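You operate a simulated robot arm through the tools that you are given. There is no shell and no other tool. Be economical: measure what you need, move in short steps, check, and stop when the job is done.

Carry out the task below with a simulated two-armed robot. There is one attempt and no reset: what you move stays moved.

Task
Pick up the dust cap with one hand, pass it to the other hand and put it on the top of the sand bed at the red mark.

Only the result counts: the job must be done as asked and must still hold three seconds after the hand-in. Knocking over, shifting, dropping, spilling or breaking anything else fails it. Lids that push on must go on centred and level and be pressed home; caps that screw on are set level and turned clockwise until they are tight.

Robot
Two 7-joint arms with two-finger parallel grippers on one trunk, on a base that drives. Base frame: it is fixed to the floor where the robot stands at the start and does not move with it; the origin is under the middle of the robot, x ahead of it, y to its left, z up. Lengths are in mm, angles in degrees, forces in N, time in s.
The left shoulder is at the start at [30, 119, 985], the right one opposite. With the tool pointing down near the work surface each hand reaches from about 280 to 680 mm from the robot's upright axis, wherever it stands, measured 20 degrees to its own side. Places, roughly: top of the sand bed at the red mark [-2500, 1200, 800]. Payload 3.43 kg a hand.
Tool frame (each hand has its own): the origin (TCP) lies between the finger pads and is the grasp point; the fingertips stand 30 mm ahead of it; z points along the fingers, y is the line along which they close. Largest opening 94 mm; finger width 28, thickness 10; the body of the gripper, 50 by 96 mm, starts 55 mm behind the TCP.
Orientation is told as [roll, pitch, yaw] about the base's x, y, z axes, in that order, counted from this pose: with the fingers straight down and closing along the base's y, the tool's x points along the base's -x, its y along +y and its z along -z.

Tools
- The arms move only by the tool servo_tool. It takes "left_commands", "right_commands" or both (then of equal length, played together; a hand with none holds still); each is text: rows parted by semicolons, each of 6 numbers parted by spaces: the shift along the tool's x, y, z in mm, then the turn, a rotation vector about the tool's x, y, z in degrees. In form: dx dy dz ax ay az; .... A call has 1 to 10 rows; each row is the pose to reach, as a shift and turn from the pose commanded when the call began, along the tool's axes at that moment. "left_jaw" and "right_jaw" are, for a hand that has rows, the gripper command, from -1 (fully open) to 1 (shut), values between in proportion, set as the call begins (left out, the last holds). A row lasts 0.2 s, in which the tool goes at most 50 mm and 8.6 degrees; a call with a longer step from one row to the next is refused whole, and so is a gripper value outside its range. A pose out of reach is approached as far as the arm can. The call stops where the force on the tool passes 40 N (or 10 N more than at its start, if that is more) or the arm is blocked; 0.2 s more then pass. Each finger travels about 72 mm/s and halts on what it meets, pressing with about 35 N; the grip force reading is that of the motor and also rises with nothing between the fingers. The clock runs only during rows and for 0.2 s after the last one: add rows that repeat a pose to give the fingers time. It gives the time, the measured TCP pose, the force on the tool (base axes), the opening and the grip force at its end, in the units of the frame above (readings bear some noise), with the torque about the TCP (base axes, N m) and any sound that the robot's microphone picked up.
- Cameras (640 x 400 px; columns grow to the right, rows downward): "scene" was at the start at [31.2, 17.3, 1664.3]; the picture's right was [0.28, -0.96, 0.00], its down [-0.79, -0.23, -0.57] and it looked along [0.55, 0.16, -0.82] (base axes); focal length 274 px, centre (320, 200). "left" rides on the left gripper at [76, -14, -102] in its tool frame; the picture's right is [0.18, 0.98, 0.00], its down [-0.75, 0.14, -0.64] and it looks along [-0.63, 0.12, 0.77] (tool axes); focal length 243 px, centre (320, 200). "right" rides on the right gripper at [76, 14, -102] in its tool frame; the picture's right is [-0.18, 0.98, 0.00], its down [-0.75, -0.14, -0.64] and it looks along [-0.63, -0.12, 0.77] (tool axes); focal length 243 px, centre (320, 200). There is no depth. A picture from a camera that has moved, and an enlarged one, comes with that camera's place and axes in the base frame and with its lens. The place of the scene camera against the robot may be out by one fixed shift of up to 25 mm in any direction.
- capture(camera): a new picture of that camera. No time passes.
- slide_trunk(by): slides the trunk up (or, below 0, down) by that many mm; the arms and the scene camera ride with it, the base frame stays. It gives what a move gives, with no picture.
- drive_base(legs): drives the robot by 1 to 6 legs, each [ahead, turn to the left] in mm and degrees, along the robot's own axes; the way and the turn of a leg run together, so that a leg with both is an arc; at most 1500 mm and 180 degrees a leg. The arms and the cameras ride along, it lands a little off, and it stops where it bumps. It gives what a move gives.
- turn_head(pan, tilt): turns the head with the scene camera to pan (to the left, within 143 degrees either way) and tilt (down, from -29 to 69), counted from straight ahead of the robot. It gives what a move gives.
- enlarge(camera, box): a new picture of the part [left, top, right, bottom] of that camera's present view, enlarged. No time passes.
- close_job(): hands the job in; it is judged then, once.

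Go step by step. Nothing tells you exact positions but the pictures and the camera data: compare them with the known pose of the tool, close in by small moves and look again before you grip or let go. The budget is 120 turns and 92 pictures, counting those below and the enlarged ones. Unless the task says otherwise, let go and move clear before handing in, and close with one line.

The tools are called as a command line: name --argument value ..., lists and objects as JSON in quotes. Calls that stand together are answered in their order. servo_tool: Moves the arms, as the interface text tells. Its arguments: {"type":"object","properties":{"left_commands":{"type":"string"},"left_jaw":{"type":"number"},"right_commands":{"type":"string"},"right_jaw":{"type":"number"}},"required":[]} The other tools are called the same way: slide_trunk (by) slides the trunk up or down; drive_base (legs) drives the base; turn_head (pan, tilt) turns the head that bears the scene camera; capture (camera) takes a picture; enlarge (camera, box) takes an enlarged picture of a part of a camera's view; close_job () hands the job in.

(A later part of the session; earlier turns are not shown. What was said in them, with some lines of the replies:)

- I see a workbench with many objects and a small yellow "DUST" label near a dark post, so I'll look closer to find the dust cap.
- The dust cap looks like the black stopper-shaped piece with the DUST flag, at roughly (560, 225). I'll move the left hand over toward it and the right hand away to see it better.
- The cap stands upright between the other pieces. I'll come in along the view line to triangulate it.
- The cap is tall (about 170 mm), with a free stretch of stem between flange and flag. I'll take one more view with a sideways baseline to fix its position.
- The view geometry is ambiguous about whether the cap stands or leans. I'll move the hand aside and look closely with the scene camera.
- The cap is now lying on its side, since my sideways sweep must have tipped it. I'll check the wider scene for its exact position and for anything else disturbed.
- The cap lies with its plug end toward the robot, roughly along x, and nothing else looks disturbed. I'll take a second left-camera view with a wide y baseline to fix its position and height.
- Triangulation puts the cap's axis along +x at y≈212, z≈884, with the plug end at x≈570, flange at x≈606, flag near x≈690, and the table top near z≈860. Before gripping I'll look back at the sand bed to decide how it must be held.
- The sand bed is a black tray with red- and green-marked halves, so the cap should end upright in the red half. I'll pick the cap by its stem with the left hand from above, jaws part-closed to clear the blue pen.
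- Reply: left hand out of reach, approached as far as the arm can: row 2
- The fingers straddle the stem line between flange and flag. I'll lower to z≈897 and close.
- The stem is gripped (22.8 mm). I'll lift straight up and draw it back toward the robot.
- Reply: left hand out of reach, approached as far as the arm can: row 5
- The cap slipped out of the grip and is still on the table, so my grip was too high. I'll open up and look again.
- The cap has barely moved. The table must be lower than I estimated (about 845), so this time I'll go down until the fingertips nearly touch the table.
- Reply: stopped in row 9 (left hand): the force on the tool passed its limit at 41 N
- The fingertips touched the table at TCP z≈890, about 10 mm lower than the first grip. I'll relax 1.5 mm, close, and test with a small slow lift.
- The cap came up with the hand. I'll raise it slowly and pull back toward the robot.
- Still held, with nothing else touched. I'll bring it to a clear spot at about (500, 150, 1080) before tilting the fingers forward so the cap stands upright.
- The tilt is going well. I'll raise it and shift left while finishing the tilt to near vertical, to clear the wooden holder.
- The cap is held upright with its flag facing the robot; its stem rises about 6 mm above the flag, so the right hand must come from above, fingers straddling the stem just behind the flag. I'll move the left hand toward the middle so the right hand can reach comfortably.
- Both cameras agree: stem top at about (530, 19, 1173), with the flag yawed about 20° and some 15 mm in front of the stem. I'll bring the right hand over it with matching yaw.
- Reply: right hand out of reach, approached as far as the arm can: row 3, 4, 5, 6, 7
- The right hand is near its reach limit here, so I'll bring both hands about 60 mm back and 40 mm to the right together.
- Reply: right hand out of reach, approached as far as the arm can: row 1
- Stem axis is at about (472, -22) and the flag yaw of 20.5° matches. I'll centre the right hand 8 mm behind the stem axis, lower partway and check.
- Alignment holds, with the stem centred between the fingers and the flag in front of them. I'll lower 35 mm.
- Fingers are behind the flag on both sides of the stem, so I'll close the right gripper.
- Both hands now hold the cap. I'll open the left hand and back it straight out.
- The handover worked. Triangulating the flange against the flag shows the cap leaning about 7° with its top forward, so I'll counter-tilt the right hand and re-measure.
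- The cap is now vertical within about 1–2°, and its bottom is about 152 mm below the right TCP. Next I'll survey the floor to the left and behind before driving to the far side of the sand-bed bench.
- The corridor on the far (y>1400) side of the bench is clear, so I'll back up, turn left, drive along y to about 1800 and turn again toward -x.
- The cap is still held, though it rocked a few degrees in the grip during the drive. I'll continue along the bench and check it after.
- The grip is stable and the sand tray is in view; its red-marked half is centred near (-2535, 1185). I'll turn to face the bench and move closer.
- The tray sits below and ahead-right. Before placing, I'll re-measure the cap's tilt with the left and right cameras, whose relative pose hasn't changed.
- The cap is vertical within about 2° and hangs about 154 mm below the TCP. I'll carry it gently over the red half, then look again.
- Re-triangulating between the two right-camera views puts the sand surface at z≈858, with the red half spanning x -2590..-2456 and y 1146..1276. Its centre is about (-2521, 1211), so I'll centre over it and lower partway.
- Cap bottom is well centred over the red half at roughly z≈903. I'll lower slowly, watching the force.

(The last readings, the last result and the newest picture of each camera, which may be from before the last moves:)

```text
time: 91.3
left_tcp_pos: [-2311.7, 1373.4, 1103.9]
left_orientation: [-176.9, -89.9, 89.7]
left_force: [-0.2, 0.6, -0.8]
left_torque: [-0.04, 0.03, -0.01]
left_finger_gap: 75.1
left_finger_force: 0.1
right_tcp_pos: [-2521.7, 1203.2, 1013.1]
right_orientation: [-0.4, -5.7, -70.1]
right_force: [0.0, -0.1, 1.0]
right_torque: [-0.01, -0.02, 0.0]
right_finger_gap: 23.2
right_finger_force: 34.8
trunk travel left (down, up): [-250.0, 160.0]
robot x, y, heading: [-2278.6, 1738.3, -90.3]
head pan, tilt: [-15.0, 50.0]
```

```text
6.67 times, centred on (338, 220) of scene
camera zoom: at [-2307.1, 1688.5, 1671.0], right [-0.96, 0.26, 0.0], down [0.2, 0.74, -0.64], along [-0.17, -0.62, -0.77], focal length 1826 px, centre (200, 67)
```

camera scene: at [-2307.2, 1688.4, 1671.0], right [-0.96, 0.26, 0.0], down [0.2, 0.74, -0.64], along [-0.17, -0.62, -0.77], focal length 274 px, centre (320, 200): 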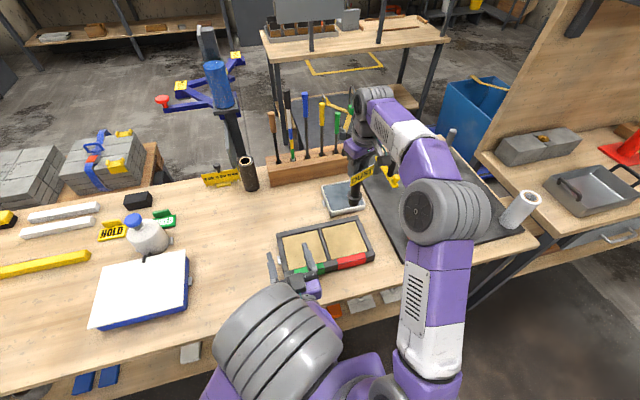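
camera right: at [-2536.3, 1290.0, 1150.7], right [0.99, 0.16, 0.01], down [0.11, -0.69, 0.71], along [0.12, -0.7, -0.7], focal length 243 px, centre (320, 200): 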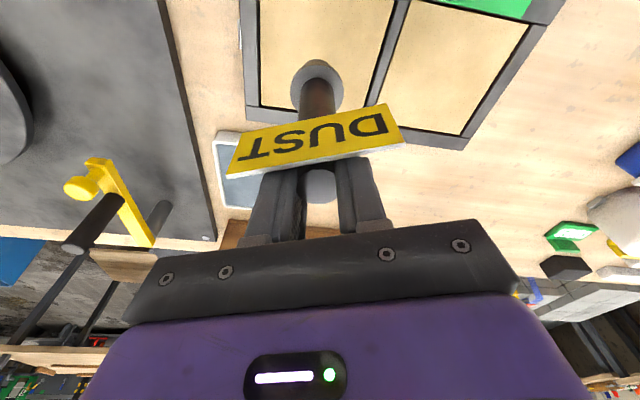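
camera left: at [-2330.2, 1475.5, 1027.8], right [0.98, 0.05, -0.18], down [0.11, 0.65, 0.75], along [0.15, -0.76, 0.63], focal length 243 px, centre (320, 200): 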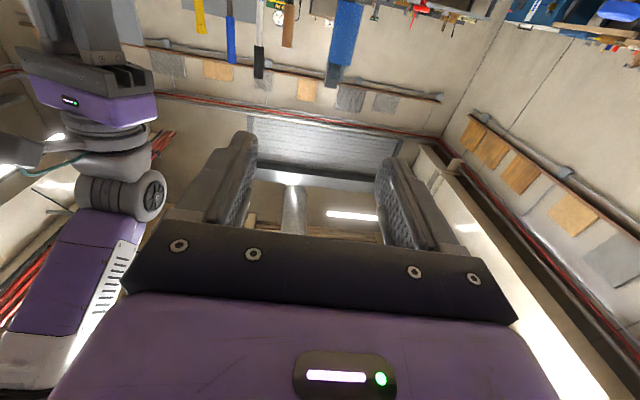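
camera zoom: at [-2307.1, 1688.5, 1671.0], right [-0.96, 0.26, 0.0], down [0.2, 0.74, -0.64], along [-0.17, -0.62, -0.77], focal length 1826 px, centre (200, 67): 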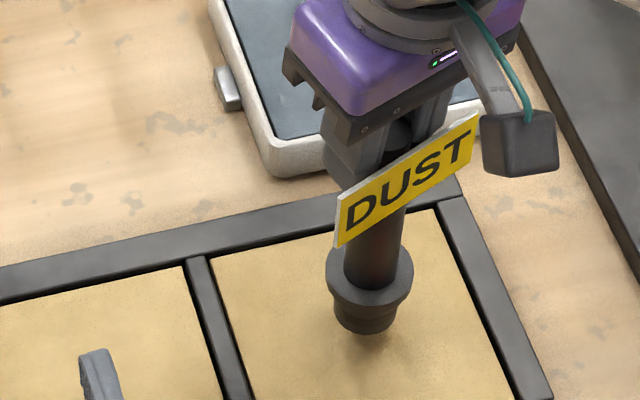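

Not touching yet, so I'll continue down in 1.5 mm steps.

servo_tool --right_commands "0.15 0 1.5 0 0 0; 0.3 0 3 0 0 0; 0.45 0 4.5 0 0 0; 0.6 0 6 0 0 0; 0.6 0 6 0 0 0"

enlarge --camera "scene" --box '[290, 190, 386, 250]'

```text
time: 92.5
left_tcp_pos: [-2311.5, 1375.0, 1103.5]
left_orientation: [-177.9, -89.9, 90.7]
left_force: [0.4, -0.4, 0.2]
left_torque: [-0.01, 0.01, -0.03]
left_finger_gap: 75.1
left_finger_force: 0.1
right_tcp_pos: [-2520.3, 1204.1, 1006.8]
right_orientation: [-0.5, -5.7, -70.1]
right_force: [-0.3, 1.2, 0.1]
right_torque: [0.01, 0.0, 0.01]
right_finger_gap: 23.0
right_finger_force: 34.6
trunk travel left (down, up): [-250.0, 160.0]
robot x, y, heading: [-2281.2, 1736.0, -90.3]
head pan, tilt: [-15.0, 50.0]
```

```text
6.67 times, centred on (338, 220) of scene
camera zoom: at [-2307.1, 1688.6, 1671.0], right [-0.96, 0.26, 0.0], down [0.2, 0.74, -0.64], along [-0.17, -0.62, -0.77], focal length 1826 px, centre (200, 67)
```

zoom: 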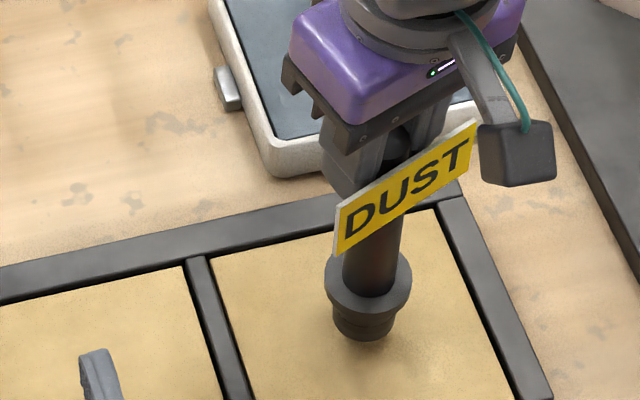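

servo_tool --right_commands "0.1 0 1 0 0 0; 0.2 0 2 0 0 0; 0.3 0 3 0 0 0; 0.4 0 4 0 0 0; 0.4 0 4 0 0 0"

enlarge --camera "scene" --box '[290, 190, 386, 250]'

```text
time: 93.7
left_tcp_pos: [-2311.2, 1373.3, 1102.9]
left_orientation: [-177.4, -89.8, 90.1]
left_force: [-0.2, 0.0, 0.9]
left_torque: [-0.04, -0.01, 0.0]
left_finger_gap: 75.0
left_finger_force: 0.0
right_tcp_pos: [-2521.1, 1201.9, 1002.7]
right_orientation: [-0.5, -5.6, -70.0]
right_force: [-0.6, 0.2, 0.2]
right_torque: [-0.02, 0.03, 0.01]
right_finger_gap: 23.0
right_finger_force: 35.0
trunk travel left (down, up): [-250.0, 160.0]
robot x, y, heading: [-2278.8, 1736.5, -90.1]
head pan, tilt: [-15.0, 50.0]
```

```text
6.67 times, centred on (338, 220) of scene
camera zoom: at [-2307.1, 1688.6, 1671.0], right [-0.96, 0.26, 0.0], down [0.2, 0.74, -0.64], along [-0.17, -0.62, -0.77], focal length 1826 px, centre (200, 67)
```

zoom: 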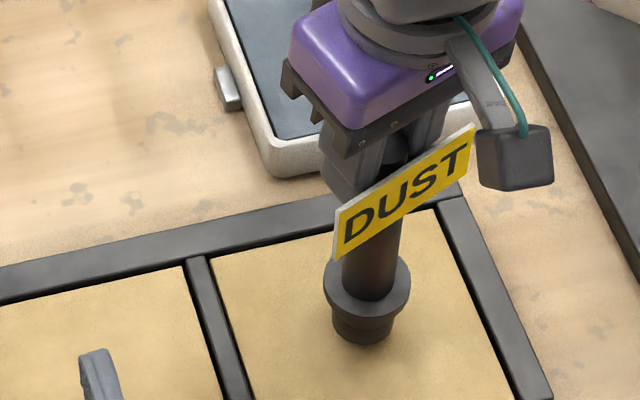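

Still no contact force, so I'll keep going in 1 mm steps.

servo_tool --right_commands "0.1 0 1 0 0 0; 0.2 0 2 0 0 0; 0.3 0 3 0 0 0; 0.3 0 3 0 0 0"

servo_tool --right_commands "0.1 0 1 0 0 0; 0.2 0 2 0 0 0; 0.2 0 2 0 0 0"

enlarge --camera "scene" --box '[290, 190, 386, 250]'

```text
time: 94.7
left_tcp_pos: [-2312.6, 1374.3, 1103.9]
left_orientation: [-177.8, -90.0, 90.5]
left_force: [0.2, -0.5, -0.1]
left_torque: [-0.01, -0.03, -0.02]
left_finger_gap: 75.0
left_finger_force: 0.0
right_tcp_pos: [-2521.1, 1202.4, 1000.2]
right_orientation: [-0.5, -5.7, -70.2]
right_force: [-1.0, -0.1, 0.6]
right_torque: [-0.01, 0.0, 0.03]
right_finger_gap: 23.2
right_finger_force: 35.4
trunk travel left (down, up): [-250.0, 160.0]
robot x, y, heading: [-2278.2, 1741.1, -90.6]
head pan, tilt: [-15.0, 50.0]
```

```text
time: 95.5
left_tcp_pos: [-2311.0, 1374.4, 1103.3]
left_orientation: [-177.5, -89.9, 90.3]
left_force: [0.1, 0.2, 0.9]
left_torque: [0.01, 0.02, 0.01]
left_finger_gap: 75.1
left_finger_force: 0.0
right_tcp_pos: [-2520.8, 1202.9, 997.8]
right_orientation: [-0.5, -5.7, -70.1]
right_force: [0.0, 0.4, 0.3]
right_torque: [-0.01, 0.01, 0.01]
right_finger_gap: 23.2
right_finger_force: 34.7
trunk travel left (down, up): [-250.0, 160.0]
robot x, y, heading: [-2279.6, 1736.8, -90.3]
head pan, tilt: [-15.0, 50.0]
```

```text
6.67 times, centred on (338, 220) of scene
camera zoom: at [-2307.1, 1688.5, 1671.0], right [-0.96, 0.26, 0.0], down [0.2, 0.74, -0.64], along [-0.17, -0.62, -0.77], focal length 1826 px, centre (200, 67)
```

zoom: 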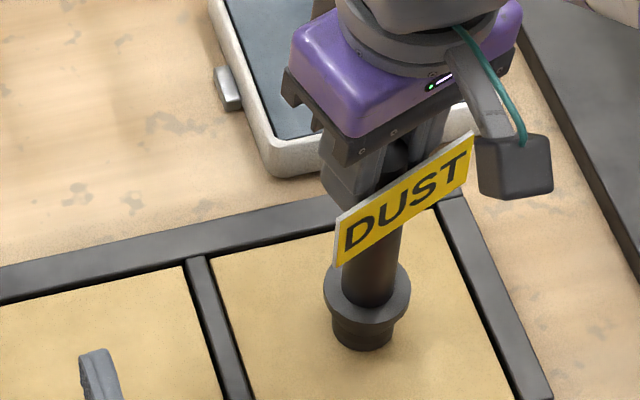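

servo_tool --right_commands "0.1 0 1 0 0 0; 0.2 0 2 0 0 0; 0.3 0 3 0 0 0; 0.3 0 3 0 0 0"

servo_tool --right_commands "0.1 0 1 0 0 0; 0.2 0 2 0 0 0; 0.3 0 3 0 0 0; 0.3 0 3 0 0 0"

enlarge --camera "scene" --box '[290, 190, 386, 250]'

```text
time: 96.5
left_tcp_pos: [-2310.7, 1375.3, 1104.3]
left_orientation: [-167.6, -90.0, 80.3]
left_force: [-0.6, -0.5, -0.6]
left_torque: [0.03, -0.02, -0.01]
left_finger_gap: 75.3
left_finger_force: 0.0
right_tcp_pos: [-2521.5, 1204.6, 995.7]
right_orientation: [-0.5, -5.8, -70.1]
right_force: [0.5, -2.6, 7.9]
right_torque: [-0.36, 0.04, -0.02]
right_finger_gap: 23.0
right_finger_force: 35.2
trunk travel left (down, up): [-250.0, 160.0]
robot x, y, heading: [-2282.9, 1738.1, -90.3]
head pan, tilt: [-15.0, 50.0]
```

```text
time: 97.5
left_tcp_pos: [-2311.0, 1375.0, 1103.3]
left_orientation: [-172.1, -90.0, 84.8]
left_force: [0.1, -0.4, 0.7]
left_torque: [-0.01, 0.02, 0.0]
left_finger_gap: 75.2
left_finger_force: 0.0
right_tcp_pos: [-2520.0, 1205.2, 992.6]
right_orientation: [-0.5, -5.7, -70.0]
right_force: [-2.1, -3.5, 7.1]
right_torque: [-0.35, 0.16, 0.04]
right_finger_gap: 23.3
right_finger_force: 35.1
trunk travel left (down, up): [-250.0, 160.0]
robot x, y, heading: [-2279.6, 1737.5, -90.4]
head pan, tilt: [-15.0, 50.0]
```

```text
6.67 times, centred on (338, 220) of scene
camera zoom: at [-2306.9, 1689.0, 1671.1], right [-0.96, 0.26, 0.0], down [0.2, 0.74, -0.64], along [-0.17, -0.62, -0.77], focal length 1826 px, centre (200, 67)
```

zoom: 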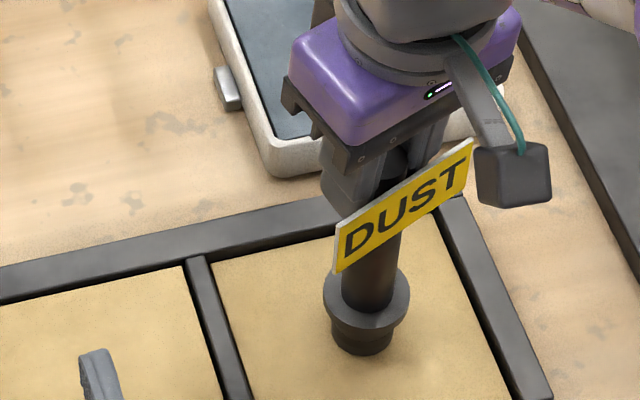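

The cap has touched down (about 7 N), resting slightly on its robot-side edge. I'll level it by about 1.5° around its foot and then read the force.

servo_tool --right_commands "-1.7 -0.6 -0.3 -0.25 0.7 0; -3.4 -1.2 -0.4 -0.5 1.4 0; -3.4 -1.2 -0.4 -0.5 1.4 0"

enlarge --camera "right" --box '[200, 20, 440, 220]'

```text
time: 98.3
left_tcp_pos: [-2311.3, 1375.0, 1103.1]
left_orientation: [-173.3, -89.8, 86.1]
left_force: [0.0, -0.7, -0.6]
left_torque: [0.0, -0.02, 0.01]
left_finger_gap: 75.2
left_finger_force: 0.0
right_tcp_pos: [-2519.9, 1200.5, 992.7]
right_orientation: [0.1, -4.3, -70.1]
right_force: [-2.2, -1.0, 7.9]
right_torque: [-0.18, 0.26, -0.05]
right_finger_gap: 23.0
right_finger_force: 35.4
trunk travel left (down, up): [-250.0, 160.0]
robot x, y, heading: [-2279.0, 1736.0, -90.0]
head pan, tilt: [-15.0, 50.0]
```

```text
2.00 times, centred on (320, 120) of right
camera zoom: at [-2535.6, 1284.1, 1089.2], right [0.99, 0.16, 0.01], down [0.11, -0.71, 0.7], along [0.12, -0.69, -0.72], focal length 485 px, centre (320, 360)
```

zoom: 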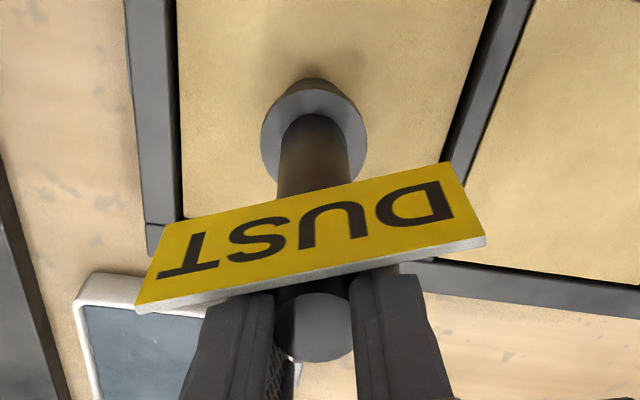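

The load is now nearly centred on the foot, so I'll release by opening the right hand in place.

servo_tool --right_commands "0 0 -0.5 0 0 0; 0 0 -0.5 0 0 0; 0 0 -0.5 0 0 0; 0 0 -0.5 0 0 0" --right_jaw -0.4

capture --camera "right"

enlarge --camera "scene" --box '[290, 190, 386, 250]'

```text
time: 99.3
left_tcp_pos: [-2310.8, 1374.2, 1105.1]
left_orientation: [-176.0, -89.9, 88.6]
left_force: [0.2, -0.6, 0.4]
left_torque: [-0.01, 0.02, 0.0]
left_finger_gap: 75.2
left_finger_force: 0.0
right_tcp_pos: [-2520.5, 1201.1, 993.6]
right_orientation: [0.1, -4.3, -70.1]
right_force: [-0.7, -0.3, -1.2]
right_torque: [0.01, 0.0, -0.02]
right_finger_gap: 65.7
right_finger_force: 0.1
trunk travel left (down, up): [-250.0, 160.0]
robot x, y, heading: [-2280.7, 1734.6, -90.4]
head pan, tilt: [-15.0, 50.0]
```

```text
14 pictures are left
camera right: at [-2535.7, 1284.1, 1089.9], right [0.99, 0.16, 0.01], down [0.11, -0.71, 0.7], along [0.12, -0.69, -0.72], focal length 243 px, centre (320, 200)
```

right: 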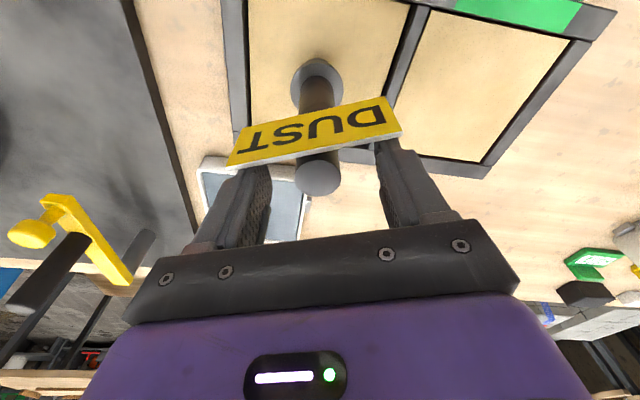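

```text
6.67 times, centred on (338, 220) of scene
camera zoom: at [-2307.0, 1688.7, 1671.0], right [-0.96, 0.26, 0.0], down [0.2, 0.74, -0.64], along [-0.17, -0.62, -0.77], focal length 1826 px, centre (200, 67)
```

zoom: 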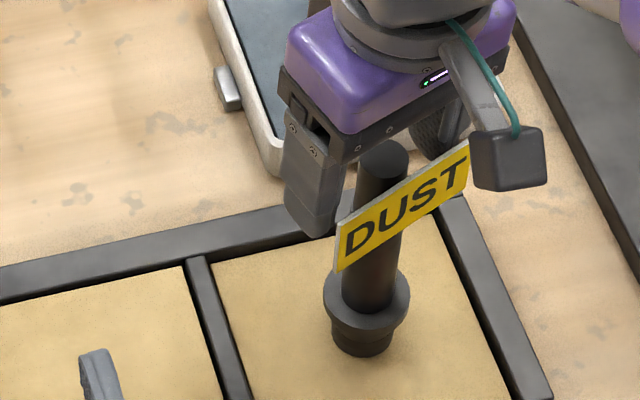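

The cap stands free and upright. I'll raise the right hand straight up and clear.

servo_tool --right_commands "-0.6 0 -8 0 0 0; -1.5 0 -20 0 0 0; -2.7 0 -36 0 0 0; -4.1 0 -55 0 0 0; -5.6 0 -75 0 0 0; -7.5 0 -100 0 0 0; -9.7 0 -130 0 0 0; -12 0 -160 0 0 0; -12 0 -160 0 0 0"

enlarge --camera "scene" --box '[240, 170, 400, 270]'

capture --camera "right"

```text
time: 101.3
left_tcp_pos: [-2311.1, 1374.4, 1103.4]
left_orientation: [-178.5, -90.0, 91.3]
left_force: [0.4, -0.3, -0.3]
left_torque: [0.01, -0.02, 0.0]
left_finger_gap: 75.1
left_finger_force: 0.1
right_tcp_pos: [-2522.2, 1201.8, 1152.3]
right_orientation: [0.0, -4.3, -70.1]
right_force: [-0.6, 0.6, 0.0]
right_torque: [-0.02, 0.04, -0.01]
right_finger_gap: 65.9
right_finger_force: 0.0
trunk travel left (down, up): [-250.0, 160.0]
robot x, y, heading: [-2278.4, 1733.1, -90.3]
head pan, tilt: [-15.0, 50.0]
```

```text
4.00 times, centred on (320, 220) of scene
camera zoom: at [-2307.2, 1688.4, 1671.0], right [-0.96, 0.26, 0.0], down [0.2, 0.74, -0.64], along [-0.17, -0.62, -0.77], focal length 1096 px, centre (320, 120)
```

zoom: 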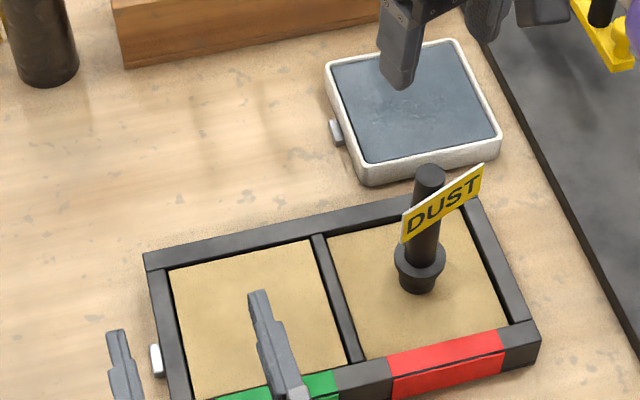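

```text
11 pictures are left
camera right: at [-2536.1, 1284.5, 1249.4], right [0.99, 0.16, 0.01], down [0.11, -0.71, 0.7], along [0.12, -0.69, -0.72], focal length 243 px, centre (320, 200)
```

right: 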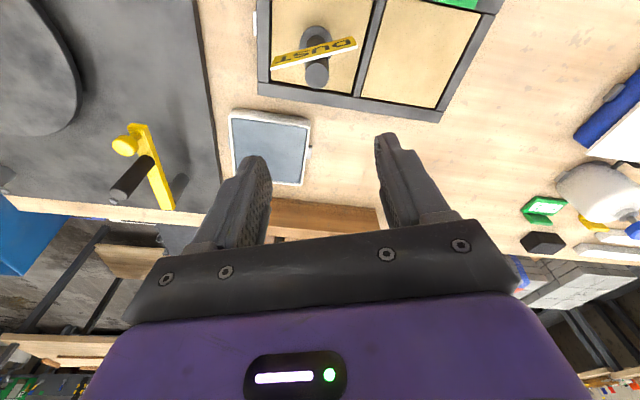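

The dust cap stands upright and centred on the sand in the red-marked half. Both hands are clear and nothing else is disturbed, so I'm handing in.

close_job

```text
The job is handed in.
```

The dust cap was picked up with the left hand, passed to the right, and is standing upright in the red-marked half of the sand bed; early on my left hand tipped the cap over on the first bench, but the pictures show nothing else disturbed.
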